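You operate a simulated robot arm through the tools that you are given. There is no shell and no other tool. Be economical: measure what you need, move in short steps, check, and stop when the job is done.

Carry out the task below with a simulated robot arm. There is one attempt and no reset: what you move stays moved.

## Task
Set the stopped clock to about half past ten and wind it.
Fine: give the key a turn and a quarter, so that it runs; move the glass on to the coaster and stand the clock on the bedside table. Set down upright: bedside glass, clock.

It is judged by the outcome, as a careful person would: the job done as asked, and still so three seconds after it is handed in. It fails if anything else is knocked over, pushed out of place, dropped, spilled or broken.

## Robot
A 6-joint arm with a two-finger parallel gripper, fixed in place. Base frame: the origin is at the foot of the arm, x ahead of it, y to its left, z up. Lengths are in cm, angles in rad, forces in N, time in s.
With the tool pointing down near the work surface it reaches from about 10 to 70 cm from the base axis. Its first joint turns from -2.897 to 2.897 rad. Payload 3.91 kg.
Tool frame: the origin (TCP) lies between the finger pads and is the grasp point; the fingertips stand 3 cm ahead of it; z points along the fingers, y is the line along which they close. Largest opening 11 cm; finger width 2, thickness 1; the body of the gripper, 4.8 by 11.2 cm, starts 5.5 cm behind the TCP.
Orientation is that of the tool frame in the base frame, as [roll, pitch, yaw] about the fixed x, y, z axes, in that order (R = Rz(yaw) Ry(pitch) Rx(roll)). With the fingers straight down and closing along the base's y, the tool's x points along the base's -x, its y along +y and its z along -z.

## Interface
- The arm moves only by the tool apply_moves. Its argument "steps" is text: rows parted by semicolons, each of 7 numbers parted by spaces: the shift along the tool's x, y, z in units of 40 mm (1.0 is 40 mm), then the turn, a rotation vector about the tool's x, y, z in units of 4 degrees (1.0 is 4 degrees), then the finger opening in mm, from 0 to 110. In form: dx dy dz rx ry rz gripper; .... A call has 1 to 10 rows; each row shifts and turns the commanded pose from where the row before left it, along the tool's axes as they then stand. A call with a number of a shift or a turn outside -1 to 1 is refused whole. Each row takes 0.2 s and may step no farther than 5 cm and 0.15 rad from the row before; otherwise, or with a gripper value out of range, the whole call is refused. A pose out of reach is approached as far as the arm can. The call stops where the force on the tool passes 50 N (or 10 N more than at its start, if that is more) or the arm is blocked; 0.2 s more then pass. Each finger travels about 4.5 cm/s and halts on what it meets, pressing with about 37 N; the grip force reading is that of the motor and also rises with nothing between the fingers. The clock runs only during rows and for 0.2 s after the last one: add rows that do not move to give the fingers time. It gives the time, the measured TCP pose, the force on the tool (base axes), the opening and the grip force at its end, in the units of the frame above (readings bear some noise), with the torque about the TCP (base axes, N m) and any sound that the robot's microphone picked up.
- Cameras (640 x 400 px; columns grow to the right, rows downward): "scene" is fixed at [22.02, 65.09, 148.7]; the picture's right is [-0.84, -0.54, 0.00], its down [-0.41, 0.63, -0.66] and it looks along [0.36, -0.56, -0.75] (base axes); focal length 301 px, centre (320, 200). "wrist" rides on the gripper at [7.1, 2.2, -10.7] in the tool frame; the picture's right is [-0.29, 0.96, 0.00], its down [-0.76, -0.23, -0.61] and it looks along [-0.58, -0.18, 0.79] (tool axes); focal length 243 px, centre (320, 200). There is no depth. A picture from a camera that has moved, and an enlarged one, comes with that camera's place and axes in the base frame and with its lens.
- get_image(camera): a new picture of that camera. It takes no simulated time.
- lift_body(by): slides the trunk up (or, below 0, down) by that many cm; the arm rides with it, the base frame stays. It gives what a move gives, with no picture.
- enlarge(camera, box): a new picture of the part [left, top, right, bottom] of that camera's present view, enlarged. It takes no simulated time.
- sign_off(): hands the job in; it is judged then, once.

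Work in short steps. Places have to be worked out from the pictures, the camera data and where the tool is seen: move nearer, look again, correct. Check each grasp and each placing, and mend what went wrong. You have 120 turns and 84 pictures in all, those below and enlarged ones among them. Open the gripper and draw the arm clear of the work before you hand the job in, unless the task says otherwise; then end with one line.

The tools are called after "Request:" by a JSON object that holds its "api" and its "payload". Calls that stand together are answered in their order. apply_moves: Moves the arm, as the interface text tells. Its arguments: {"type":"object","properties":{"steps":{"type":"string"}},"required":["steps"]} The other tools are called the same way: lift_body (by) slides the trunk up or down; get_image (camera) takes a picture; enlarge (camera, box) takes an enlarged picture of a part of a camera's view; sign_off () hands the job in.

At the start:

```text
time_s: 0.0
tcp_pos: [42.96, -14.83, 109.76]
tcp_rot: [3.142, 0.001, 3.141]
contact_force: [-0.4, 0.2, 0.1]
wrist_torque: [-0.03, 0.0, -0.01]
finger_gap: 11.0
grip_force: 0.1
trunk travel left (down, up): [-52.5, 6.5]
```

scene: 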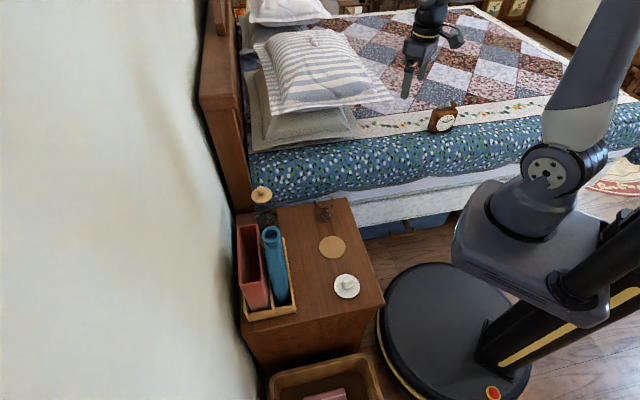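
wrist: 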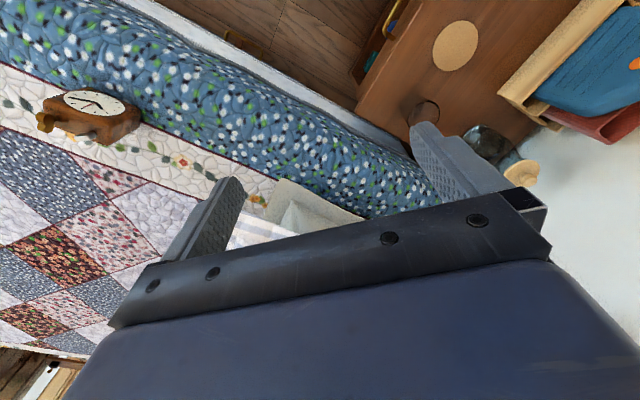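

I start by looking closer at the clock on the bed and at the bedside table.

Request:
{"api": "enlarge", "payload": {"camera": "scene", "box": [400, 80, 480, 140]}}

Request:
{"api": "enlarge", "payload": {"camera": "scene", "box": [230, 180, 390, 340]}}

Request:
{"api": "enlarge", "payload": {"camera": "wrist", "box": [20, 70, 160, 160]}}

```text
6.67 times, centred on (440, 110) of scene
camera zoom: at [22.02, 65.09, 148.7], right [-0.84, -0.54, 0.0], down [-0.41, 0.63, -0.66], along [0.36, -0.56, -0.75], focal length 2007 px, centre (-480, 800)
```

zoom: 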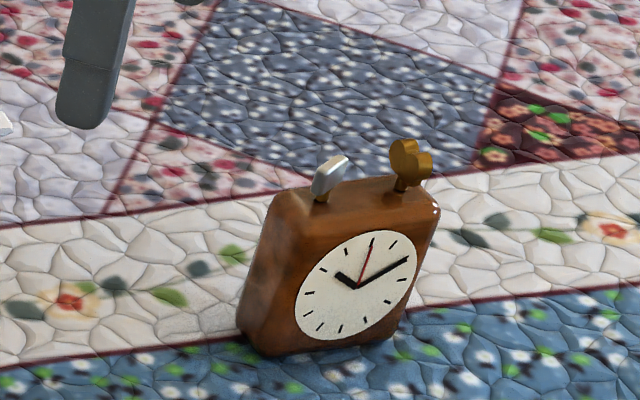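

```text
2.50 times, centred on (310, 260) of scene
camera zoom: at [22.02, 65.09, 148.7], right [-0.84, -0.54, 0.0], down [-0.41, 0.63, -0.66], along [0.36, -0.56, -0.75], focal length 753 px, centre (345, 50)
```

zoom: 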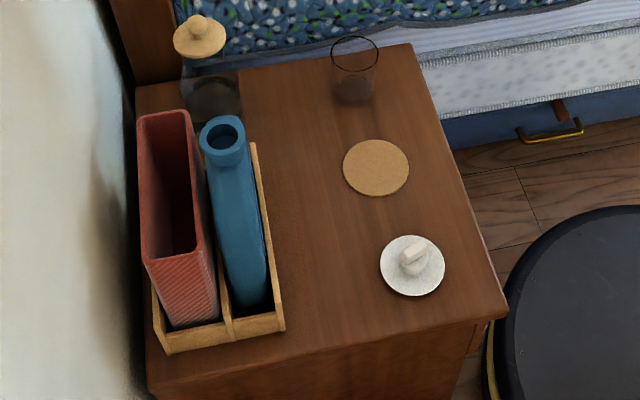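

```text
4.44 times, centred on (90, 115) of wrist
camera zoom: at [35.85, -12.55, 120.47], right [0.29, 0.96, 0.0], down [0.76, -0.23, 0.61], along [0.58, -0.18, -0.79], focal length 1078 px, centre (1342, 578)
```

zoom: 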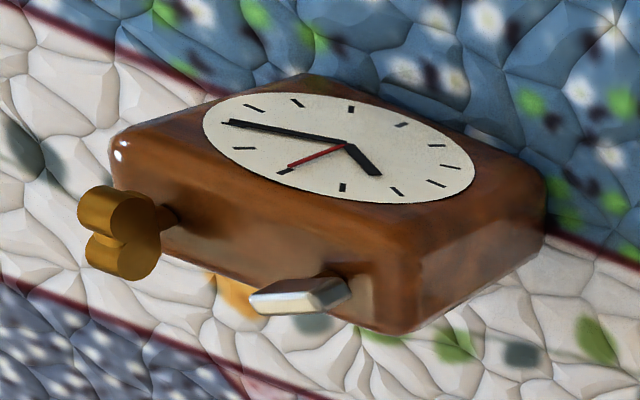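

The clock seems to stand on the bed near (38,-55,~77) with a silver knob and a gold key on top; the table top is at about z=58. I turn the tool so the wrist camera faces the clock and move nearer, staying high.

Request:
{"api": "apply_moves", "payload": {"steps": "-0.1 -0.6 0 0 0 1 110;-0.1 -0.6 0 0 0 1 110;-0.1 -0.6 0 0 0 1 110;-0.1 -0.6 0 0 0 1 110;-0.1 -0.6 0 0 0 1 110;-0.1 -0.6 0 0 0 1 110;-0.1 -0.6 0 0 0 1 110;-0.1 -0.6 0 0 0 1 110;-0.1 -0.6 0 0 0 1 110;-0.1 -0.6 0 0 0 1 110"}}

Request:
{"api": "apply_moves", "payload": {"steps": "0 0 0 0 0 1 110;0 0 0 0 0 1 110;0 0 0 0 0 1 110;0 0 0 0 0 1 110;0 0 0 0 0 1 110;0 0 0 0 0 1 110;0 0 0 0 0 1 110;0 0 0 0 0 1 110;0 0 0 0 0 1 110;0 0 0 0 0 1 110"}}

Request:
{"api": "get_image", "payload": {"camera": "wrist"}}

```text
time_s: 2.2
tcp_pos: [39.45, -38.47, 109.64]
tcp_rot: [3.141, 0.002, 2.442]
contact_force: [0.1, 0.2, -0.1]
wrist_torque: [-0.01, 0.02, 0.01]
finger_gap: 11.01
grip_force: 0.0
trunk travel left (down, up): [-52.5, 6.5]
```

```text
time_s: 4.4
tcp_pos: [39.43, -38.41, 109.83]
tcp_rot: [-3.141, 0.001, 1.745]
contact_force: [0.2, 0.0, -0.7]
wrist_torque: [-0.01, 0.03, -0.05]
finger_gap: 10.98
grip_force: 0.1
trunk travel left (down, up): [-52.5, 6.5]
```

```text
78 pictures are left
camera wrist: at [40.35, -30.89, 120.46], right [0.99, -0.12, 0.0], down [-0.1, -0.79, 0.61], along [-0.07, -0.6, -0.79], focal length 243 px, centre (320, 200)
```

wrist: 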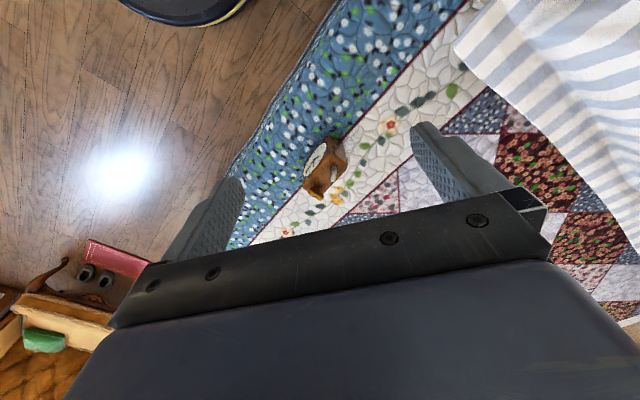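

The clock is near (38.5,-56). I enlarge it to get its orientation.

Request:
{"api": "enlarge", "payload": {"camera": "wrist", "box": [275, 120, 375, 210]}}

```text
4.44 times, centred on (325, 165) of wrist
camera zoom: at [40.35, -30.89, 120.46], right [0.99, -0.12, 0.0], down [-0.1, -0.79, 0.61], along [-0.07, -0.6, -0.79], focal length 1078 px, centre (298, 356)
```

zoom: 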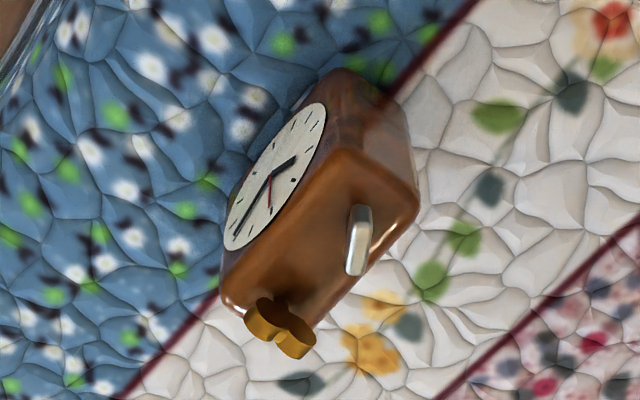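

The clock is upright, about 9 cm wide and 4.5 thick, with its wide axis near 45° in the base frame. I turn to yaw ≈135° to close along its width and come lower above it.

Request:
{"api": "apply_moves", "payload": {"steps": "-0.33 -0.2 0.33 0 0 -1 110;-0.33 -0.2 0.33 0 0 -1 110;-0.33 -0.2 0.33 0 0 -1 110;-0.33 -0.2 0.33 0 0 -1 110;-0.33 -0.2 0.33 0 0 -1 110;-0.33 -0.2 0.33 0 0 -1 110;-0.33 -0.2 0.33 0 0 -1 110;-0.33 -0.2 0.33 0 0 -1 110;-0.33 -0.2 0.33 0 0 -0.75 110"}}

Request:
{"api": "get_image", "payload": {"camera": "wrist"}}

```text
time_s: 6.4
tcp_pos: [38.23, -52.02, 97.77]
tcp_rot: [-3.14, -0.001, 2.358]
contact_force: [-0.8, -0.2, -0.5]
wrist_torque: [-0.02, -0.01, -0.01]
finger_gap: 11.0
grip_force: 0.1
trunk travel left (down, up): [-52.5, 6.5]
```

```text
76 pictures are left
camera wrist: at [34.71, -45.38, 108.57], right [0.88, 0.47, 0.0], down [0.38, -0.7, 0.61], along [0.29, -0.54, -0.79], focal length 243 px, centre (320, 200)
```

wrist: 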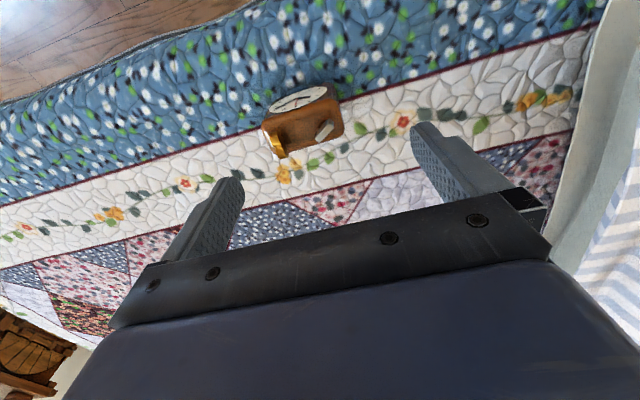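

I zoom on the clock for exact corners, from both cameras.

Request:
{"api": "enlarge", "payload": {"camera": "wrist", "box": [250, 75, 360, 165]}}

Request:
{"api": "enlarge", "payload": {"camera": "scene", "box": [410, 80, 480, 140]}}

```text
4.44 times, centred on (305, 120) of wrist
camera zoom: at [34.71, -45.38, 108.57], right [0.88, 0.47, 0.0], down [0.38, -0.7, 0.61], along [0.29, -0.54, -0.79], focal length 1078 px, centre (387, 556)
```

zoom: 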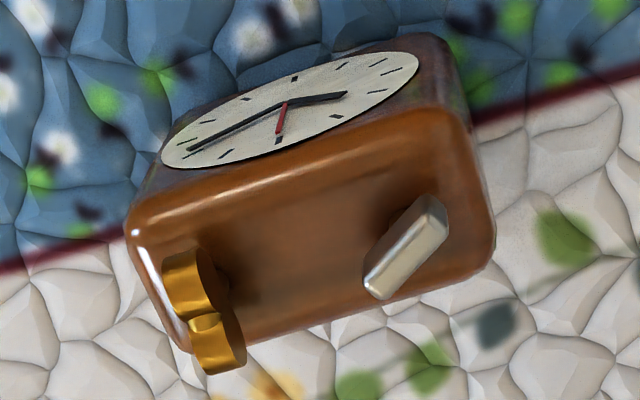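

```text
6.67 times, centred on (445, 110) of scene
camera zoom: at [22.02, 65.09, 148.7], right [-0.84, -0.54, 0.0], down [-0.41, 0.63, -0.66], along [0.36, -0.56, -0.75], focal length 2007 px, centre (-513, 800)
```

zoom: 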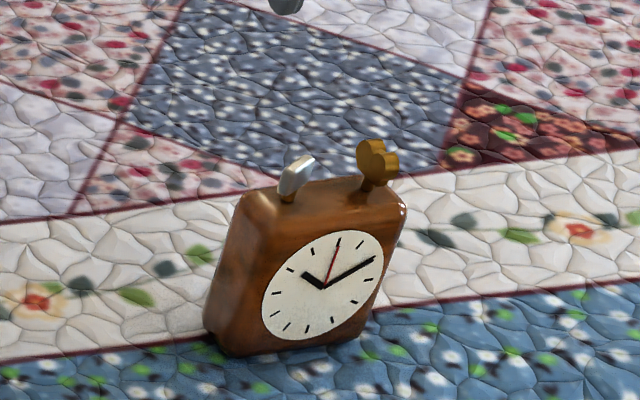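

Clock top centre ≈ (38.2,-56.3,79.4), wide axis exactly at 45°. I move above it and go down to z≈88, then look.

Request:
{"api": "apply_moves", "payload": {"steps": "-0.38 -0.38 0.5 0 0 0 110;-0.38 -0.38 0.5 0 0 0 110;0 0 0.7 0 0 0 110;0 0 0.7 0 0 0 110;0 0 0 0 0 0 110"}}

Request:
{"api": "get_image", "payload": {"camera": "wrist"}}

Request:
{"api": "enlarge", "payload": {"camera": "scene", "box": [400, 60, 490, 140]}}

```text
time_s: 7.6
tcp_pos: [38.24, -56.34, 88.28]
tcp_rot: [-3.141, 0.002, 2.355]
contact_force: [0.5, -0.9, 0.5]
wrist_torque: [0.01, 0.02, -0.02]
finger_gap: 10.99
grip_force: 0.0
trunk travel left (down, up): [-52.5, 6.5]
```

```text
73 pictures are left
camera wrist: at [34.67, -49.69, 98.95], right [0.88, 0.47, 0.0], down [0.37, -0.7, 0.61], along [0.29, -0.54, -0.79], focal length 243 px, centre (320, 200)
```

wrist: 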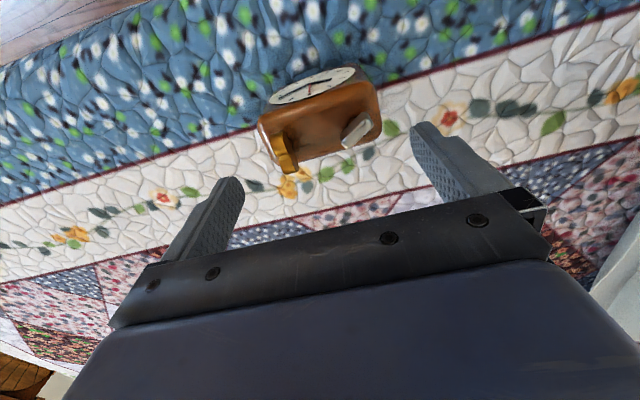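

```text
5.00 times, centred on (445, 100) of scene
camera zoom: at [22.02, 65.09, 148.7], right [-0.84, -0.54, 0.0], down [-0.41, 0.63, -0.66], along [0.36, -0.56, -0.75], focal length 1505 px, centre (-305, 700)
```

zoom: 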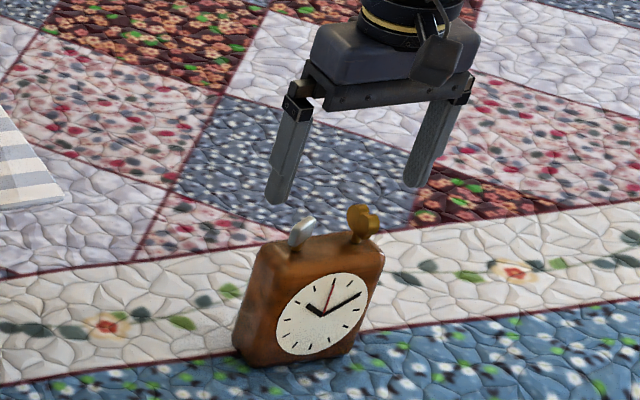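

The tool is centred within a few mm. I descend to z≈78.6 with fingers on both sides, then close.

Request:
{"api": "apply_moves", "payload": {"steps": "0 0.06 0.6 0 0 0 110;0 0 0.6 0 0 0 110;0 0 0.6 0 0 0 110;0 0 0.6 0 0 0 110;0 0 0 0 0 0 110"}}

Request:
{"api": "enlarge", "payload": {"camera": "scene", "box": [400, 60, 490, 140]}}

```text
time_s: 8.8
tcp_pos: [38.53, -56.13, 78.76]
tcp_rot: [-3.141, 0.0, 2.355]
contact_force: [-0.2, 0.6, -1.0]
wrist_torque: [0.01, -0.02, 0.03]
finger_gap: 11.01
grip_force: 0.1
trunk travel left (down, up): [-52.5, 6.5]
```

```text
5.00 times, centred on (445, 100) of scene
camera zoom: at [22.02, 65.09, 148.7], right [-0.84, -0.54, 0.0], down [-0.41, 0.63, -0.66], along [0.36, -0.56, -0.75], focal length 1505 px, centre (-305, 700)
```

zoom: 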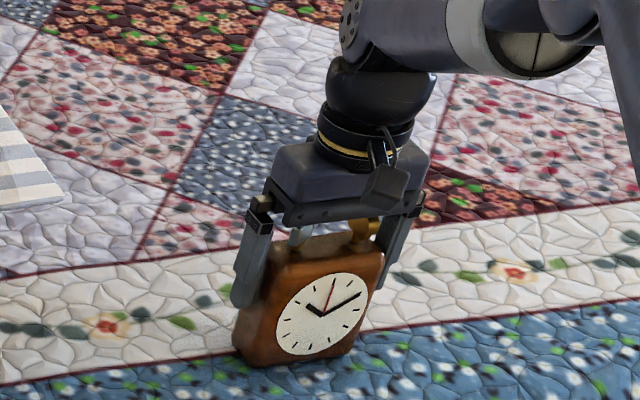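

The fingers straddle the clock. I close and let them settle.

Request:
{"api": "apply_moves", "payload": {"steps": "0 0 0 0 0 0 70;0 0 0 0 0 0 70;0 0 0 0 0 0 70;0 0 0 0 0 0 70"}}

```text
time_s: 9.8
tcp_pos: [38.42, -56.17, 78.78]
tcp_rot: [3.141, -0.001, 2.357]
contact_force: [-1.6, -2.2, -0.5]
wrist_torque: [-0.25, 0.1, -0.07]
finger_gap: 9.99
grip_force: 37.0
trunk travel left (down, up): [-52.5, 6.5]
```

Gripped at 10.0 cm with 37 N. I lift.

Request:
{"api": "apply_moves", "payload": {"steps": "0 0 -0.3 0 0 0 70;0 0 -0.5 0 0 0 70;0 0 -0.8 0 0 0 70;0 0 -0.8 0 0 0 70;0 0 -0.8 0 0 0 70"}}

Request:
{"api": "get_image", "payload": {"camera": "scene"}}

```text
time_s: 11.0
tcp_pos: [38.29, -56.14, 91.37]
tcp_rot: [3.14, -0.002, 2.355]
contact_force: [0.2, 0.3, -5.7]
wrist_torque: [0.01, -0.03, 0.0]
finger_gap: 9.98
grip_force: 36.0
trunk travel left (down, up): [-52.5, 6.5]
```

```text
70 pictures are left
```

scene: 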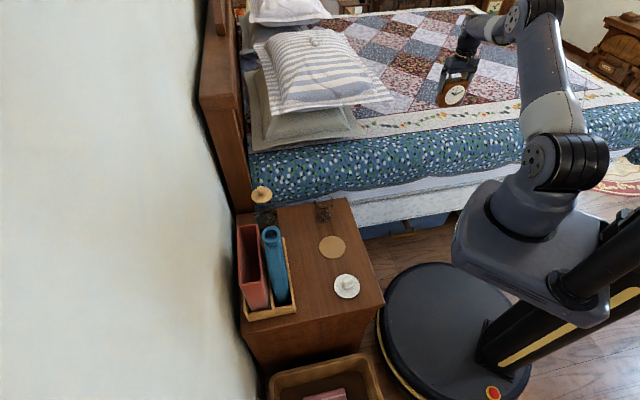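

The clock (≈0.58 kg) holds well. The table is crowded (tall organiser, carafe, glass), so winding is safer on the open bed; I set the clock back exactly where it stood and open.

Request:
{"api": "apply_moves", "payload": {"steps": "0 0 0.8 0 0 0 70;0 0 0.8 0 0 0 70;0 0 0.8 0 0 0 70;0 0 0.5 0 0 0 70;0 0 0.1 0 0 0 70;0 0 0.1 0 0 0 70;0 0 0.05 0 0 0 70;0 0 0 0 0 0 70"}}

```text
time_s: 12.8
tcp_pos: [38.3, -56.26, 78.78]
tcp_rot: [3.141, 0.0, 2.356]
contact_force: [0.1, -0.3, -5.5]
wrist_torque: [0.03, -0.02, 0.04]
finger_gap: 9.97
grip_force: 37.3
trunk travel left (down, up): [-52.5, 6.5]
```

The full weight still hangs, so I lower in 1 mm steps.

Request:
{"api": "apply_moves", "payload": {"steps": "0 0 0.03 0 0 0 70;0 0 0.03 0 0 0 70;0 0 0 0 0 0 70"}}

```text
time_s: 13.6
tcp_pos: [38.41, -56.11, 78.68]
tcp_rot: [-3.141, 0.002, 2.358]
contact_force: [-0.8, 2.0, 6.2]
wrist_torque: [0.53, 0.09, 0.06]
finger_gap: 9.98
grip_force: 36.8
trunk travel left (down, up): [-52.5, 6.5]
```

It now rests (force turned upward). I open and rise clear.

Request:
{"api": "apply_moves", "payload": {"steps": "0 0 -0.01 0 0 0 110;0 0 0 0 0 0 110;0 0 0 0 0 0 110;0 0 -0.6 0 0 0 110;0 0 -0.6 0 0 0 110;0 0 -0.6 0 0 0 110;0 0 -0.6 0 0 0 110;0 0 -0.3 0 0 0 110;0 0 0 0 0 0 110"}}

Request:
{"api": "enlarge", "payload": {"camera": "wrist", "box": [240, 40, 400, 180]}}

Request:
{"api": "enlarge", "payload": {"camera": "scene", "box": [410, 80, 480, 140]}}

```text
time_s: 15.6
tcp_pos: [38.44, -56.12, 89.51]
tcp_rot: [-3.141, -0.001, 2.356]
contact_force: [-0.6, -0.6, 0.4]
wrist_torque: [0.02, -0.01, -0.04]
finger_gap: 11.0
grip_force: 0.1
trunk travel left (down, up): [-52.5, 6.5]
```

```text
2.86 times, centred on (320, 110) of wrist
camera zoom: at [34.86, -49.47, 100.23], right [0.88, 0.47, 0.0], down [0.37, -0.7, 0.61], along [0.29, -0.54, -0.79], focal length 693 px, centre (320, 457)
```

zoom: 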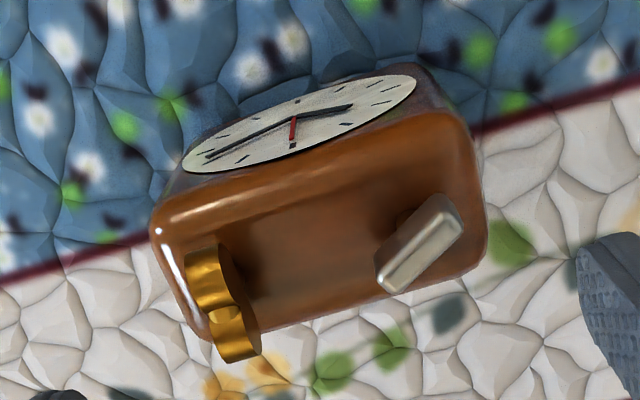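

```text
6.67 times, centred on (445, 110) of scene
camera zoom: at [22.02, 65.09, 148.7], right [-0.84, -0.54, 0.0], down [-0.41, 0.63, -0.66], along [0.36, -0.56, -0.75], focal length 2007 px, centre (-513, 800)
```

zoom: 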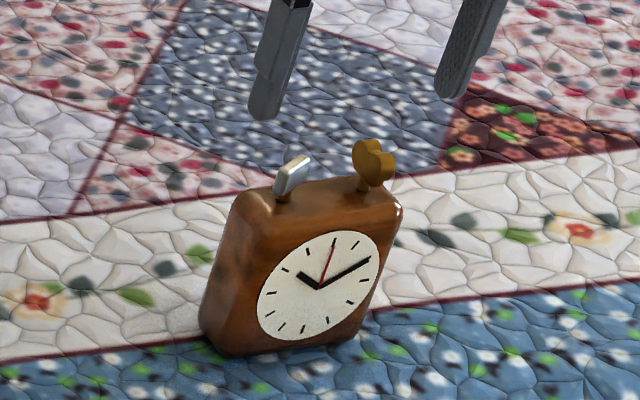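

Knob axis ≈ (40.4,-54.2), its bar along ~82°; key axis ≈ (36.5,-58.1), its bow along about −41°. I move over the knob, turn to yaw ≈82° and narrow the fingers.

Request:
{"api": "apply_moves", "payload": {"steps": "0 0.69 0 0 0 0 60;0 0 0 0 0 1 40;0 0 0 0 0 1 40;0 0 0 0 0 1 40;0 0 0 0 0 1 40;0 0 0 0 0 1 40;0 0 0 0 0 1 40;0 0 0 0 0 1 40;0 0 0 0 0 1 40"}}

Request:
{"api": "apply_moves", "payload": {"steps": "0 0 0 0 0 1 40;0 0 0 0 0 1 40;0 0 0 0 0 1 40;0 0 0 0 0 1 40;0 0 0 0 0 1 40;0 0 0 0 0 0.25 40;0 0 0 0 0 0 40"}}

Request:
{"api": "get_image", "payload": {"camera": "wrist"}}

Request:
{"api": "enlarge", "payload": {"camera": "scene", "box": [410, 80, 480, 140]}}

```text
time_s: 17.6
tcp_pos: [40.38, -54.13, 89.37]
tcp_rot: [3.141, 0.0, 1.799]
contact_force: [-0.6, -0.2, -0.1]
wrist_torque: [0.0, 0.0, -0.02]
finger_gap: 4.0
grip_force: 0.0
trunk travel left (down, up): [-52.5, 6.5]
```

```text
time_s: 19.2
tcp_pos: [40.35, -54.15, 89.36]
tcp_rot: [3.14, 0.002, 1.431]
contact_force: [0.3, 0.1, 0.2]
wrist_torque: [-0.01, 0.0, 0.0]
finger_gap: 4.02
grip_force: 0.1
trunk travel left (down, up): [-52.5, 6.5]
```

```text
67 pictures are left
camera wrist: at [43.45, -47.33, 100.21], right [0.91, -0.42, 0.0], down [-0.33, -0.72, 0.61], along [-0.26, -0.55, -0.79], focal length 243 px, centre (320, 200)
```

wrist: 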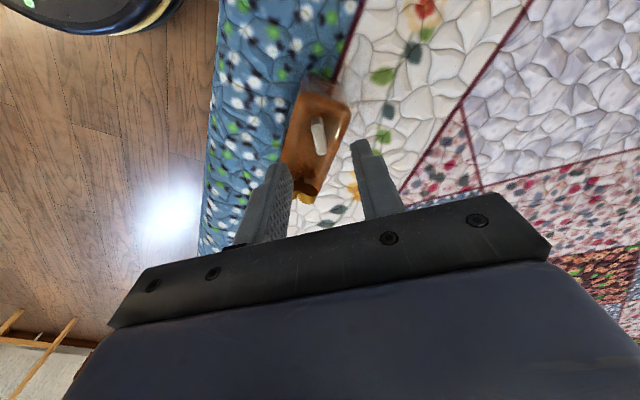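

```text
6.67 times, centred on (445, 110) of scene
camera zoom: at [22.02, 65.09, 148.7], right [-0.84, -0.54, 0.0], down [-0.41, 0.63, -0.66], along [0.36, -0.56, -0.75], focal length 2007 px, centre (-513, 800)
```

zoom: 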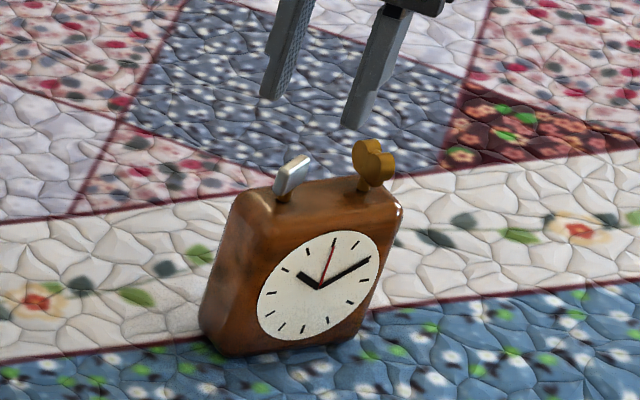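

The knob sits near (40.1,-54.15), nearly centred between fingers. I descend so tips stop just above the clock top (TCP z≈83).

Request:
{"api": "apply_moves", "payload": {"steps": "0 -0.05 0.5 0 0 0 40;0 0 0.5 0 0 0 40;0 0 0.4 0 0 0 40;0 0 0.17 0 0 0 40;0 0 0 0 0 0 40"}}

Request:
{"api": "enlarge", "payload": {"camera": "wrist", "box": [220, 40, 440, 240]}}

Request:
{"api": "enlarge", "payload": {"camera": "scene", "box": [410, 80, 480, 140]}}

```text
time_s: 20.4
tcp_pos: [40.16, -54.08, 83.46]
tcp_rot: [3.138, 0.004, 1.431]
contact_force: [-0.8, 3.8, 23.0]
wrist_torque: [0.29, 0.59, -0.15]
finger_gap: 4.04
grip_force: 0.7
trunk travel left (down, up): [-52.5, 6.5]
```

```text
2.00 times, centred on (330, 140) of wrist
camera zoom: at [43.2, -47.22, 94.25], right [0.91, -0.42, 0.0], down [-0.34, -0.72, 0.61], along [-0.25, -0.56, -0.79], focal length 485 px, centre (300, 320)
```

zoom: 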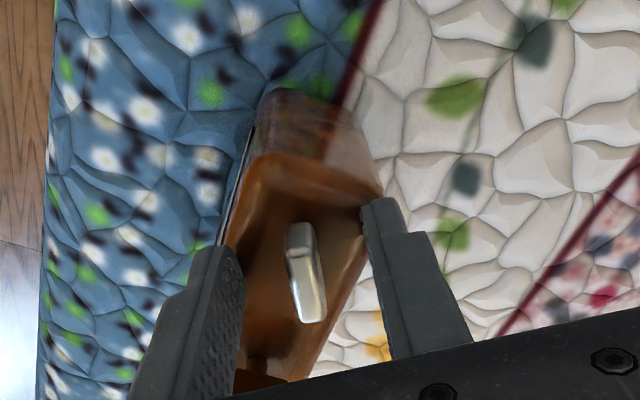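

```text
6.67 times, centred on (445, 110) of scene
camera zoom: at [22.02, 65.09, 148.7], right [-0.84, -0.54, 0.0], down [-0.41, 0.63, -0.66], along [0.36, -0.56, -0.75], focal length 2007 px, centre (-513, 800)
```

zoom: 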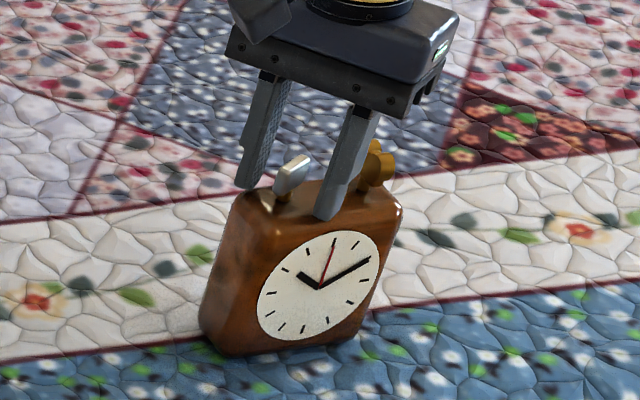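

The tips touch the clock top (z≈80.4, 23 N). I rise 0.9 cm and close on the knob.

Request:
{"api": "apply_moves", "payload": {"steps": "0 0 -0.22 0 0 0 40;0 0 0 0 0 0 20;0 0 0 0 0 0 0;0 0 0 0 0 0 0;0 0 0 0 0 0 0"}}

Request:
{"api": "enlarge", "payload": {"camera": "wrist", "box": [220, 40, 440, 240]}}

```text
time_s: 21.6
tcp_pos: [40.14, -54.17, 83.94]
tcp_rot: [-3.14, -0.001, 1.432]
contact_force: [0.2, -0.2, 0.4]
wrist_torque: [0.12, -0.08, 0.0]
finger_gap: 0.82
grip_force: 37.3
trunk travel left (down, up): [-52.5, 6.5]
```

```text
2.00 times, centred on (330, 140) of wrist
camera zoom: at [43.23, -47.32, 94.71], right [0.91, -0.42, 0.0], down [-0.33, -0.72, 0.61], along [-0.26, -0.55, -0.79], focal length 485 px, centre (300, 320)
```

zoom: 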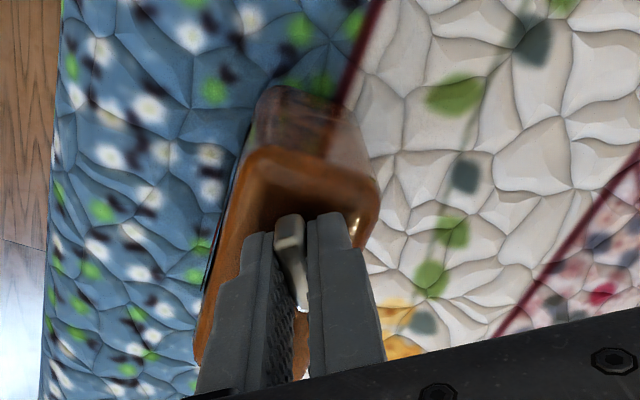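

The knob is gripped (0.82 cm). I turn a test 16° counter-clockwise (seen from above) and check the hands.

Request:
{"api": "apply_moves", "payload": {"steps": "0 0 0 0 0 -1 0;0 0 0 0 0 -1 0;0 0 0 0 0 -1 0;0 0 0 0 0 -1 0;0 0 0 0 0 0 0"}}

Request:
{"api": "enlarge", "payload": {"camera": "scene", "box": [420, 90, 470, 140]}}

```text
time_s: 22.8
tcp_pos: [40.11, -54.21, 84.1]
tcp_rot: [-3.141, 0.0, 1.712]
contact_force: [0.7, 0.6, 0.6]
wrist_torque: [0.11, -0.08, -0.01]
finger_gap: 0.85
grip_force: 37.1
trunk travel left (down, up): [-52.5, 6.5]
```

```text
8.00 times, centred on (445, 115) of scene
camera zoom: at [22.02, 65.09, 148.7], right [-0.84, -0.54, 0.0], down [-0.41, 0.63, -0.66], along [0.36, -0.56, -0.75], focal length 2409 px, centre (-680, 880)
```

zoom: 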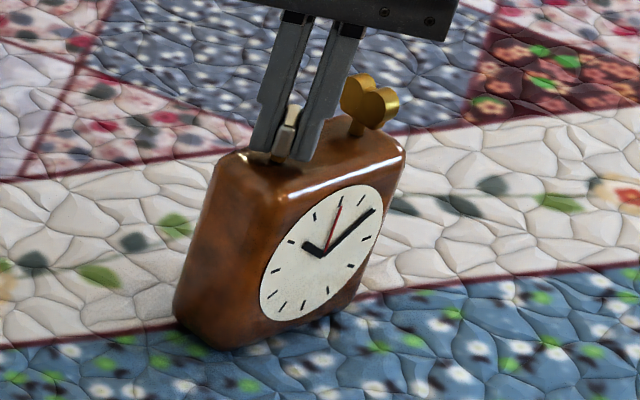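

The whole clock seems to have turned along with the knob. I press down through the knob (~15–20 N) for friction and turn the other way.

Request:
{"api": "apply_moves", "payload": {"steps": "0 0 0.04 0 0 0 0;0 0 0.04 0 0 0 0;0 0 0 0 0 1 0;0 0 0 0 0 1 0;0 0 0 0 0 1 0;0 0 0 0 0 1 0"}}

Request:
{"api": "enlarge", "payload": {"camera": "scene", "box": [420, 90, 470, 140]}}

```text
time_s: 24.2
tcp_pos: [40.17, -54.14, 84.0]
tcp_rot: [3.139, 0.004, 1.43]
contact_force: [0.9, -2.2, 20.2]
wrist_torque: [0.73, -0.09, -0.01]
finger_gap: 0.84
grip_force: 36.8
trunk travel left (down, up): [-52.5, 6.5]
```

```text
8.00 times, centred on (445, 115) of scene
camera zoom: at [22.02, 65.09, 148.7], right [-0.84, -0.54, 0.0], down [-0.41, 0.63, -0.66], along [0.36, -0.56, -0.75], focal length 2409 px, centre (-680, 880)
```

zoom: 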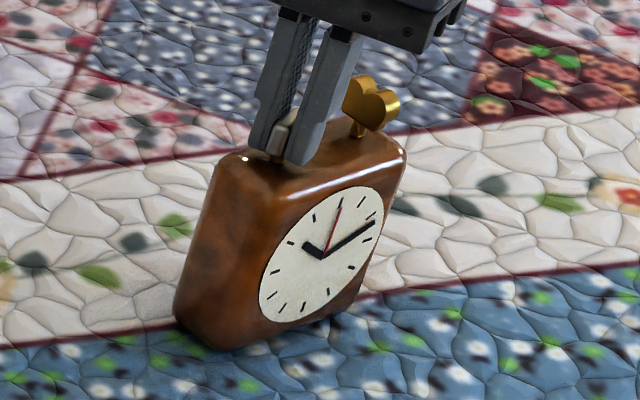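

Pressing works: the clock stays put and the minute hand advances with clockwise turning. I continue 40°.

Request:
{"api": "apply_moves", "payload": {"steps": "0 0 0 0 0 1 0;0 0 0 0 0 1 0;0 0 0 0 0 1 0;0 0 0 0 0 1 0;0 0 0 0 0 1 0;0 0 0 0 0 1 0;0 0 0 0 0 1 0;0 0 0 0 0 1 0;0 0 0 0 0 1 0;0 0 0 0 0 1 0"}}

Request:
{"api": "enlarge", "payload": {"camera": "scene", "box": [420, 90, 470, 140]}}

```text
time_s: 26.4
tcp_pos: [40.18, -54.19, 83.82]
tcp_rot: [3.138, 0.001, 0.732]
contact_force: [3.9, -5.5, 26.1]
wrist_torque: [-0.28, 0.15, -0.04]
finger_gap: 0.82
grip_force: 36.6
trunk travel left (down, up): [-52.5, 6.5]
```

```text
8.00 times, centred on (445, 115) of scene
camera zoom: at [22.02, 65.09, 148.7], right [-0.84, -0.54, 0.0], down [-0.41, 0.63, -0.66], along [0.36, -0.56, -0.75], focal length 2409 px, centre (-680, 880)
```

zoom: 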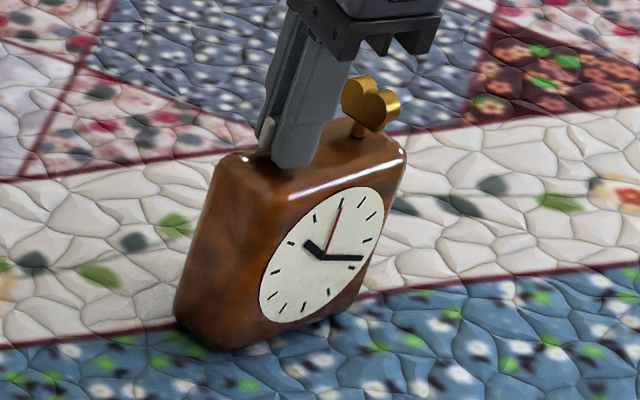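

The hand moves about 1:1 with the knob, now near 18 minutes. I continue 40° more.

Request:
{"api": "apply_moves", "payload": {"steps": "0 0 0 0 0 1 0;0 0 0 0 0 1 0;0 0 0 0 0 1 0;0 0 0 0 0 1 0;0 0 0 0 0 1 0;0 0 0 0 0 1 0;0 0 0 0 0 1 0;0 0 0 0 0 1 0;0 0 0 0 0 1 0;0 0 0 0 0 1 0"}}

Request:
{"api": "enlarge", "payload": {"camera": "scene", "box": [430, 100, 460, 135]}}

```text
time_s: 28.6
tcp_pos: [40.15, -54.19, 83.81]
tcp_rot: [3.139, -0.003, 0.036]
contact_force: [2.3, -3.9, 26.2]
wrist_torque: [-0.02, 0.2, 0.04]
finger_gap: 0.84
grip_force: 36.9
trunk travel left (down, up): [-52.5, 6.5]
```

```text
11.43 times, centred on (445, 118) of scene
camera zoom: at [22.02, 65.09, 148.7], right [-0.84, -0.54, 0.0], down [-0.41, 0.63, -0.66], along [0.36, -0.56, -0.75], focal length 3441 px, centre (-1109, 1143)
```

zoom: 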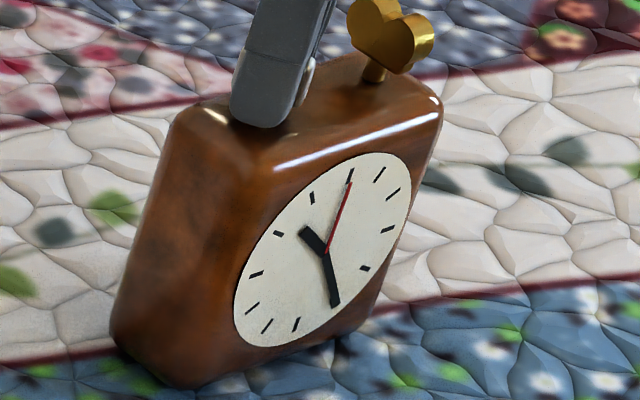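

The minute hand is at the 5 mark (25 min). 30° more.

Request:
{"api": "apply_moves", "payload": {"steps": "0 0 0 0 0 1 0;0 0 0 0 0 1 0;0 0 0 0 0 1 0;0 0 0 0 0 1 0;0 0 0 0 0 1 0;0 0 0 0 0 1 0;0 0 0 0 0 1 0;0 0 0 0 0 0.3 0;0 0 0 0 0 0 0"}}

Request:
{"api": "enlarge", "payload": {"camera": "scene", "box": [430, 100, 460, 135]}}

```text
time_s: 30.6
tcp_pos: [40.07, -54.17, 83.81]
tcp_rot: [3.14, -0.002, -0.475]
contact_force: [1.9, -4.0, 25.7]
wrist_torque: [0.06, 0.1, -0.03]
finger_gap: 0.84
grip_force: 37.2
trunk travel left (down, up): [-52.5, 6.5]
```

```text
11.43 times, centred on (445, 118) of scene
camera zoom: at [22.02, 65.09, 148.7], right [-0.84, -0.54, 0.0], down [-0.41, 0.63, -0.66], along [0.36, -0.56, -0.75], focal length 3441 px, centre (-1109, 1143)
```

zoom: 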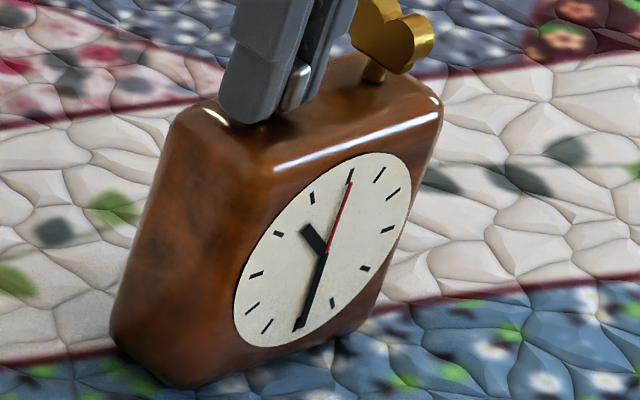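

It reads 10:30. I ease the pressure, open modestly, and rise.

Request:
{"api": "apply_moves", "payload": {"steps": "0 0 -0.1 0 0 0 0;0 0 0 0 0 0 30;0 0 0 0 0 0 30;0 0 0 0 0 0 30;0 0 -0.5 0 0 0 30;0 0 -0.5 0 0 0 30;0 0 -0.5 0 0 0 30;0 0 -0.5 0 0 0 30;0 0 0 0 0 0 30"}}

Request:
{"api": "get_image", "payload": {"camera": "wrist"}}

Request:
{"api": "enlarge", "payload": {"camera": "scene", "box": [410, 80, 480, 140]}}

```text
time_s: 32.6
tcp_pos: [40.01, -54.26, 92.05]
tcp_rot: [3.141, -0.001, -0.475]
contact_force: [0.1, 0.2, 0.7]
wrist_torque: [-0.02, 0.0, 0.02]
finger_gap: 2.99
grip_force: 0.0
trunk travel left (down, up): [-52.5, 6.5]
```

```text
57 pictures are left
camera wrist: at [45.42, -59.24, 102.9], right [-0.7, -0.72, 0.0], down [-0.57, 0.55, 0.61], along [-0.44, 0.42, -0.79], focal length 243 px, centre (320, 200)
```

wrist: 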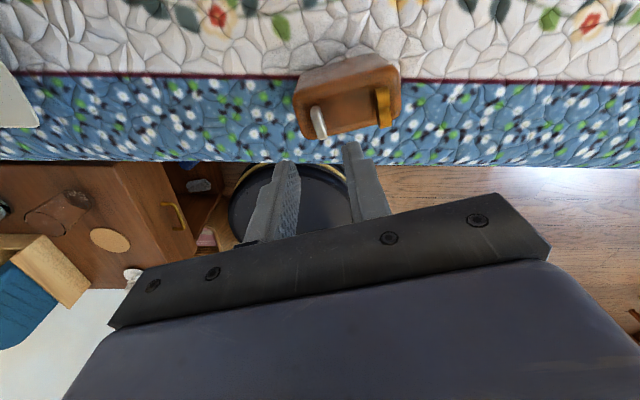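

```text
6.67 times, centred on (445, 110) of scene
camera zoom: at [22.02, 65.09, 148.7], right [-0.84, -0.54, 0.0], down [-0.41, 0.63, -0.66], along [0.36, -0.56, -0.75], focal length 2007 px, centre (-513, 800)
```

zoom: 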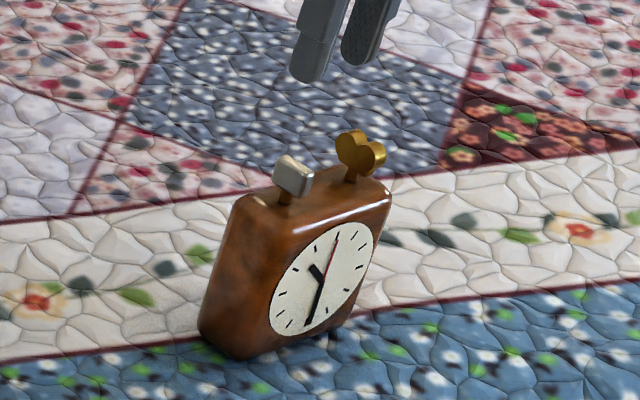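

Knob done. I zoom on the key in the wrist view for its position and angle.

Request:
{"api": "enlarge", "payload": {"camera": "wrist", "box": [280, 40, 420, 150]}}

```text
3.64 times, centred on (350, 95) of wrist
camera zoom: at [45.42, -59.24, 102.9], right [-0.7, -0.72, 0.0], down [-0.57, 0.55, 0.61], along [-0.44, 0.42, -0.79], focal length 882 px, centre (211, 582)
```

zoom: 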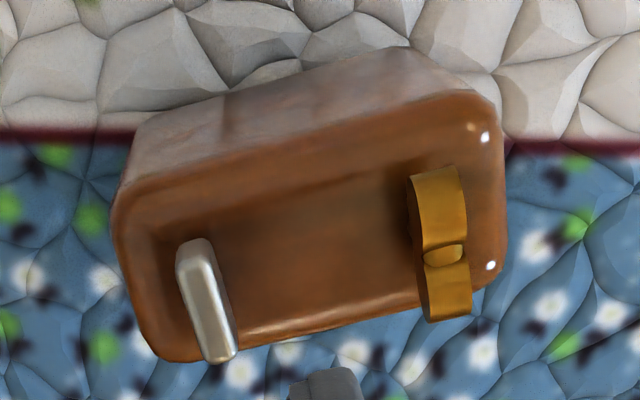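

The key axis is ≈(37.5,-58.7) with bow along −30°, so the present yaw already fits. I move above it and partly down.

Request:
{"api": "apply_moves", "payload": {"steps": "-0.03 0.6 0 0 0 0 40;-0.03 0.65 0 0 0 -0.5 40;0 0 0.6 0 0 0 40;0 0 0.4 0 0 0 40;0 0 0 0 0 0 40"}}

Request:
{"api": "enlarge", "payload": {"camera": "wrist", "box": [240, 20, 440, 180]}}

```text
time_s: 33.8
tcp_pos: [37.67, -58.49, 88.01]
tcp_rot: [-3.141, 0.001, -0.439]
contact_force: [-0.6, 0.8, 0.1]
wrist_torque: [-0.01, 0.0, 0.01]
finger_gap: 4.0
grip_force: 0.1
trunk travel left (down, up): [-52.5, 6.5]
```

```text
2.50 times, centred on (340, 100) of wrist
camera zoom: at [43.17, -63.4, 98.8], right [-0.67, -0.74, 0.0], down [-0.59, 0.53, 0.61], along [-0.45, 0.41, -0.79], focal length 606 px, centre (270, 450)
```

zoom: 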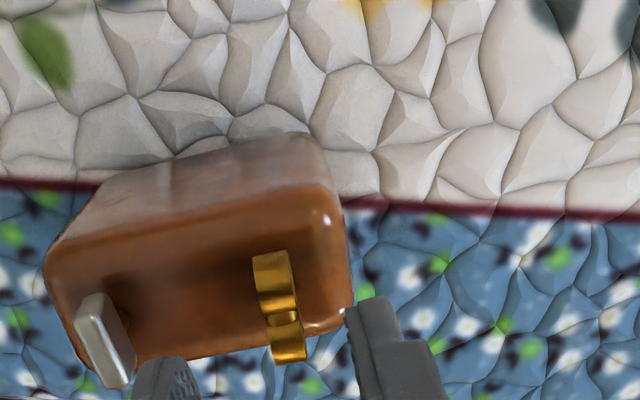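

Well aligned (within 3 mm). I correct, descend to TCP z≈84.2 and close on the key.

Request:
{"api": "apply_moves", "payload": {"steps": "0 0.06 0.4 0 0 0 40;0 0 0.4 0 0 0 40;0 0 0.14 0 0 0 40;0 0 0 0 0 0 20;0 0 0 0 0 0 0;0 0 0 0 0 0 0;0 0 0 0 0 0 0"}}

Request:
{"api": "enlarge", "payload": {"camera": "wrist", "box": [240, 20, 440, 180]}}

```text
time_s: 35.4
tcp_pos: [37.6, -58.73, 84.2]
tcp_rot: [3.141, 0.001, -0.439]
contact_force: [0.7, -1.2, -0.3]
wrist_torque: [-0.05, -0.06, 0.02]
finger_gap: 0.86
grip_force: 36.5
trunk travel left (down, up): [-52.5, 6.5]
```

```text
2.50 times, centred on (340, 100) of wrist
camera zoom: at [43.02, -63.62, 95.08], right [-0.67, -0.74, 0.0], down [-0.59, 0.53, 0.61], along [-0.45, 0.41, -0.79], focal length 606 px, centre (270, 450)
```

zoom: 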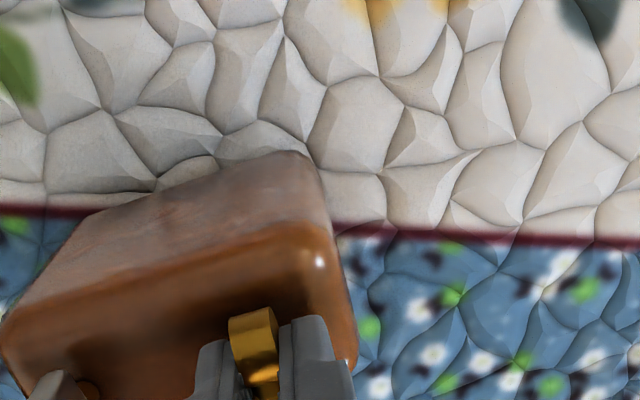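

The key is gripped. I press down ~20 N and turn clockwise 32°, watching torque and sound.

Request:
{"api": "apply_moves", "payload": {"steps": "0 0 0.05 0 0 0 0;0 0 0.05 0 0 0 0;0 0 0 0 0 1 0;0 0 0 0 0 1 0;0 0 0 0 0 1 0;0 0 0 0 0 1 0;0 0 0 0 0 1 0;0 0 0 0 0 1 0;0 0 0 0 0 1 0;0 0 0 0 0 1 0"}}

Request:
{"api": "enlarge", "payload": {"camera": "scene", "box": [410, 80, 480, 140]}}

```text
time_s: 37.6
tcp_pos: [36.01, -59.29, 84.18]
tcp_rot: [-3.127, -0.005, -0.979]
contact_force: [11.6, 4.4, 26.9]
wrist_torque: [0.2, -0.66, 0.01]
finger_gap: 0.85
grip_force: 36.7
out of reach, approached as far as the arm can: row 10
trunk travel left (down, up): [-52.5, 6.5]
```

```text
6.67 times, centred on (445, 110) of scene
camera zoom: at [22.02, 65.09, 148.7], right [-0.84, -0.54, 0.0], down [-0.41, 0.63, -0.66], along [0.36, -0.56, -0.75], focal length 2007 px, centre (-513, 800)
```

zoom: 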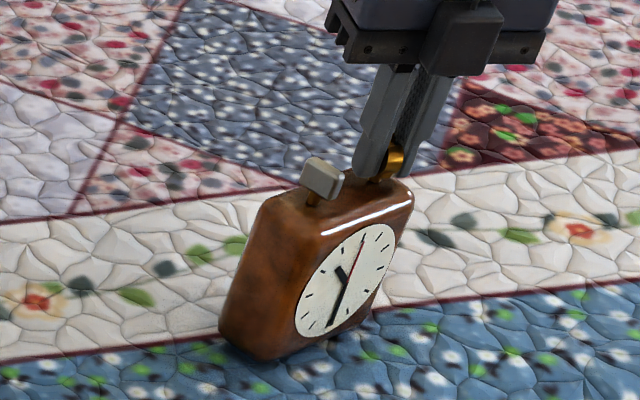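

I hit the wrist joint limit near yaw −57°, and the clock was dragged ~1.6 cm. I release the key here, then rise.

Request:
{"api": "apply_moves", "payload": {"steps": "0 0 0 0 0 0 40;0 0 0 0 0 0 40;0 0 0 0 0 0 40"}}

Request:
{"api": "enlarge", "payload": {"camera": "scene", "box": [410, 80, 480, 140]}}

```text
time_s: 38.4
tcp_pos: [35.88, -59.46, 83.84]
tcp_rot: [-3.13, 0.001, -0.98]
contact_force: [-0.3, 0.1, 0.0]
wrist_torque: [0.0, 0.0, -0.01]
finger_gap: 4.0
grip_force: 0.1
trunk travel left (down, up): [-52.5, 6.5]
```

```text
6.67 times, centred on (445, 110) of scene
camera zoom: at [22.02, 65.09, 148.7], right [-0.84, -0.54, 0.0], down [-0.41, 0.63, -0.66], along [0.36, -0.56, -0.75], focal length 2007 px, centre (-513, 800)
```

zoom: 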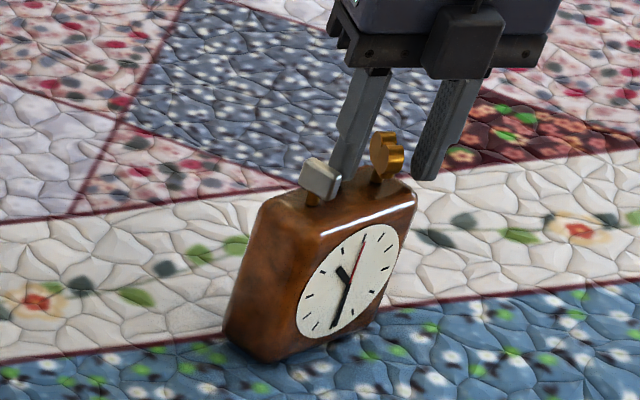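

Clean release; the clock stands. I rise 5 cm and wind the wrist back 180° to regrip.

Request:
{"api": "apply_moves", "payload": {"steps": "0 0 -0.6 0 0 0 40;0 0 -0.6 0 0 0 40;0 0 0 0 0 -1 40;0 0 0 0 0 -1 40;0 0 0 0 0 -1 40;0 0 0 0 0 -1 40;0 0 0 0 0 -1 40;0 0 0 0 0 -1 40;0 0 0 0 0 -1 40;0 0 0 0 0 -1 40"}}

Request:
{"api": "apply_moves", "payload": {"steps": "0 0 0 0 0 -1 40;0 0 0 0 0 -1 40;0 0 0 0 0 -1 40;0 0 0 0 0 -1 40;0 0 0 0 0 -1 40;0 0 0 0 0 -1 40;0 0 0 0 0 -1 40;0 0 0 0 0 -1 40;0 0 0 0 0 -1 40;0 0 0 0 0 -1 40"}}

Request:
{"api": "apply_moves", "payload": {"steps": "0 0 0 0 0 -1 40;0 0 0 0 0 -1 40;0 0 0 0 0 -1 40;0 0 0 0 0 -1 40;0 0 0 0 0 -1 40;0 0 0 0 0 -1 40;0 0 0 0 0 -1 40;0 0 0 0 0 -1 40;0 0 0 0 0 -1 40;0 0 0 0 0 -1 40"}}

Request:
{"api": "apply_moves", "payload": {"steps": "0 0 0 0 0 -1 40;0 0 0 0 0 -1 40;0 0 0 0 0 -1 40;0 0 0 0 0 -1 40;0 0 0 0 0 -1 40;0 0 0 0 0 -1 40;0 0 0 0 0 -1 40;0 0 0 0 0 -1 40;0 0 0 0 0 -1 40;0 0 0 0 0 -1 40"}}

Request:
{"api": "apply_moves", "payload": {"steps": "0 0 0 0 0 -1 40;0 0 0 0 0 -1 40;0 0 0 0 0 -1 40;0 0 0 0 0 -1 40;0 0 0 0 0 -1 40;0 0 0 0 0 -1 40;0 0 0 0 0 -1 40;0 0 0 0 0 0 40"}}

Request:
{"api": "enlarge", "payload": {"camera": "wrist", "box": [220, 20, 440, 200]}}

```text
time_s: 40.6
tcp_pos: [35.2, -59.84, 88.84]
tcp_rot: [3.141, -0.001, -0.438]
contact_force: [-0.6, -0.4, -0.2]
wrist_torque: [-0.02, -0.01, 0.01]
finger_gap: 4.02
grip_force: 0.1
out of reach, approached as far as the arm can: row 1
trunk travel left (down, up): [-52.5, 6.5]
```

```text
time_s: 42.8
tcp_pos: [35.22, -59.91, 88.73]
tcp_rot: [-3.14, 0.0, 0.26]
contact_force: [0.7, 0.4, -0.5]
wrist_torque: [-0.01, 0.02, -0.02]
finger_gap: 4.0
grip_force: 0.0
trunk travel left (down, up): [-52.5, 6.5]
```

```text
time_s: 45.0
tcp_pos: [35.18, -59.88, 88.76]
tcp_rot: [3.141, -0.001, 0.957]
contact_force: [-0.2, -0.1, 0.3]
wrist_torque: [0.0, -0.01, -0.04]
finger_gap: 4.01
grip_force: 0.2
trunk travel left (down, up): [-52.5, 6.5]
```

```text
time_s: 47.2
tcp_pos: [35.14, -59.59, 88.72]
tcp_rot: [-3.141, 0.001, 1.656]
contact_force: [-0.4, 0.1, -0.9]
wrist_torque: [0.03, -0.03, 0.02]
finger_gap: 4.01
grip_force: 0.1
trunk travel left (down, up): [-52.5, 6.5]
```

```text
time_s: 49.0
tcp_pos: [35.23, -59.73, 88.6]
tcp_rot: [-3.142, -0.002, 2.145]
contact_force: [-0.4, 0.3, -0.2]
wrist_torque: [0.04, 0.01, 0.01]
finger_gap: 4.01
grip_force: 0.0
trunk travel left (down, up): [-52.5, 6.5]
```

```text
2.22 times, centred on (330, 110) of wrist
camera zoom: at [33.17, -52.47, 99.45], right [0.96, 0.28, 0.0], down [0.22, -0.76, 0.61], along [0.17, -0.58, -0.79], focal length 539 px, centre (298, 400)
```

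zoom: 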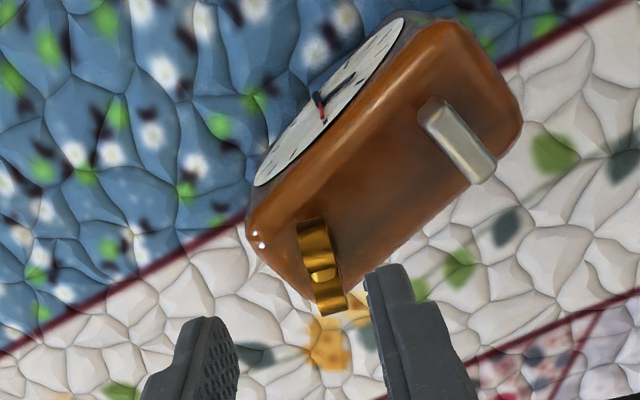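

The key has turned 30° clockwise relative to the clock; axis (35.8,-58.95), my yaw fits for regripping. I align, descend, and grip.

Request:
{"api": "apply_moves", "payload": {"steps": "0.09 0.23 0 0 0 0 40;0 0 0.5 0 0 0 40;0 0 0.5 0 0 0 40;0 0 0.11 0 0 0 40;0 0 0 0 0 0 20;0 0 0 0 0 0 0;0 0 0 0 0 0 0;0 0 0 0 0 0 0"}}

Request:
{"api": "enlarge", "payload": {"camera": "wrist", "box": [220, 20, 440, 200]}}

```text
time_s: 50.8
tcp_pos: [35.88, -58.96, 84.31]
tcp_rot: [-3.141, -0.001, 2.142]
contact_force: [-1.5, -2.2, -0.2]
wrist_torque: [-0.15, 0.02, -0.04]
finger_gap: 0.83
grip_force: 37.0
trunk travel left (down, up): [-52.5, 6.5]
```

```text
2.22 times, centred on (330, 110) of wrist
camera zoom: at [33.77, -51.69, 95.05], right [0.96, 0.27, 0.0], down [0.22, -0.76, 0.61], along [0.17, -0.58, -0.79], focal length 539 px, centre (298, 400)
```

zoom: 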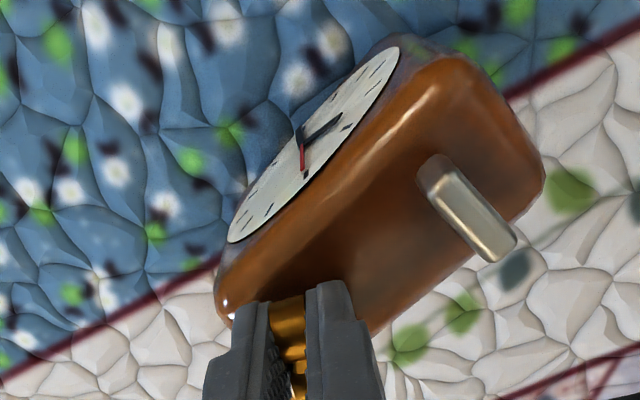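

Gripped. I press and wind clockwise in four stages (170° in all), checking after the first.

Request:
{"api": "apply_moves", "payload": {"steps": "0 0 0.05 0 0 0 0;0 0 0.05 0 0 0 0;0 0 0 0 0 1 0;0 0 0 0 0 1 0;0 0 0 0 0 1 0;0 0 0 0 0 1 0;0 0 0 0 0 1 0;0 0 0 0 0 1 0;0 0 0 0 0 1 0;0 0 0 0 0 1 0"}}

Request:
{"api": "apply_moves", "payload": {"steps": "0 0 0 0 0 1 0;0 0 0 0 0 1 0;0 0 0 0 0 1 0;0 0 0 0 0 1 0;0 0 0 0 0 1 0;0 0 0 0 0 1 0;0 0 0 0 0 1 0;0 0 0 0 0 1 0;0 0 0 0 0 1 0;0 0 0 0 0 1 0"}}

Request:
{"api": "enlarge", "payload": {"camera": "scene", "box": [410, 80, 480, 140]}}

```text
time_s: 53.0
tcp_pos: [35.93, -58.85, 84.07]
tcp_rot: [3.139, 0.005, 1.584]
contact_force: [12.9, 4.7, 27.0]
wrist_torque: [0.06, -0.74, 0.05]
finger_gap: 0.85
grip_force: 36.6
trunk travel left (down, up): [-52.5, 6.5]
```

```text
time_s: 55.2
tcp_pos: [35.68, -59.06, 84.0]
tcp_rot: [3.139, -0.001, 0.885]
contact_force: [7.5, -0.7, 20.1]
wrist_torque: [-0.53, -0.04, 0.02]
finger_gap: 0.87
grip_force: 36.4
trunk travel left (down, up): [-52.5, 6.5]
```

```text
6.67 times, centred on (445, 110) of scene
camera zoom: at [22.02, 65.09, 148.7], right [-0.84, -0.54, 0.0], down [-0.41, 0.63, -0.66], along [0.36, -0.56, -0.75], focal length 2007 px, centre (-513, 800)
```

zoom: 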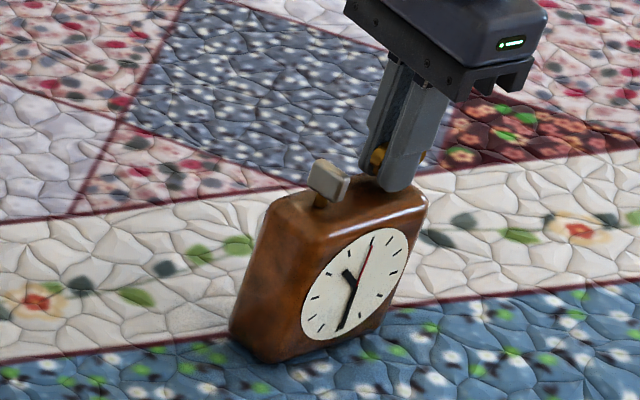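

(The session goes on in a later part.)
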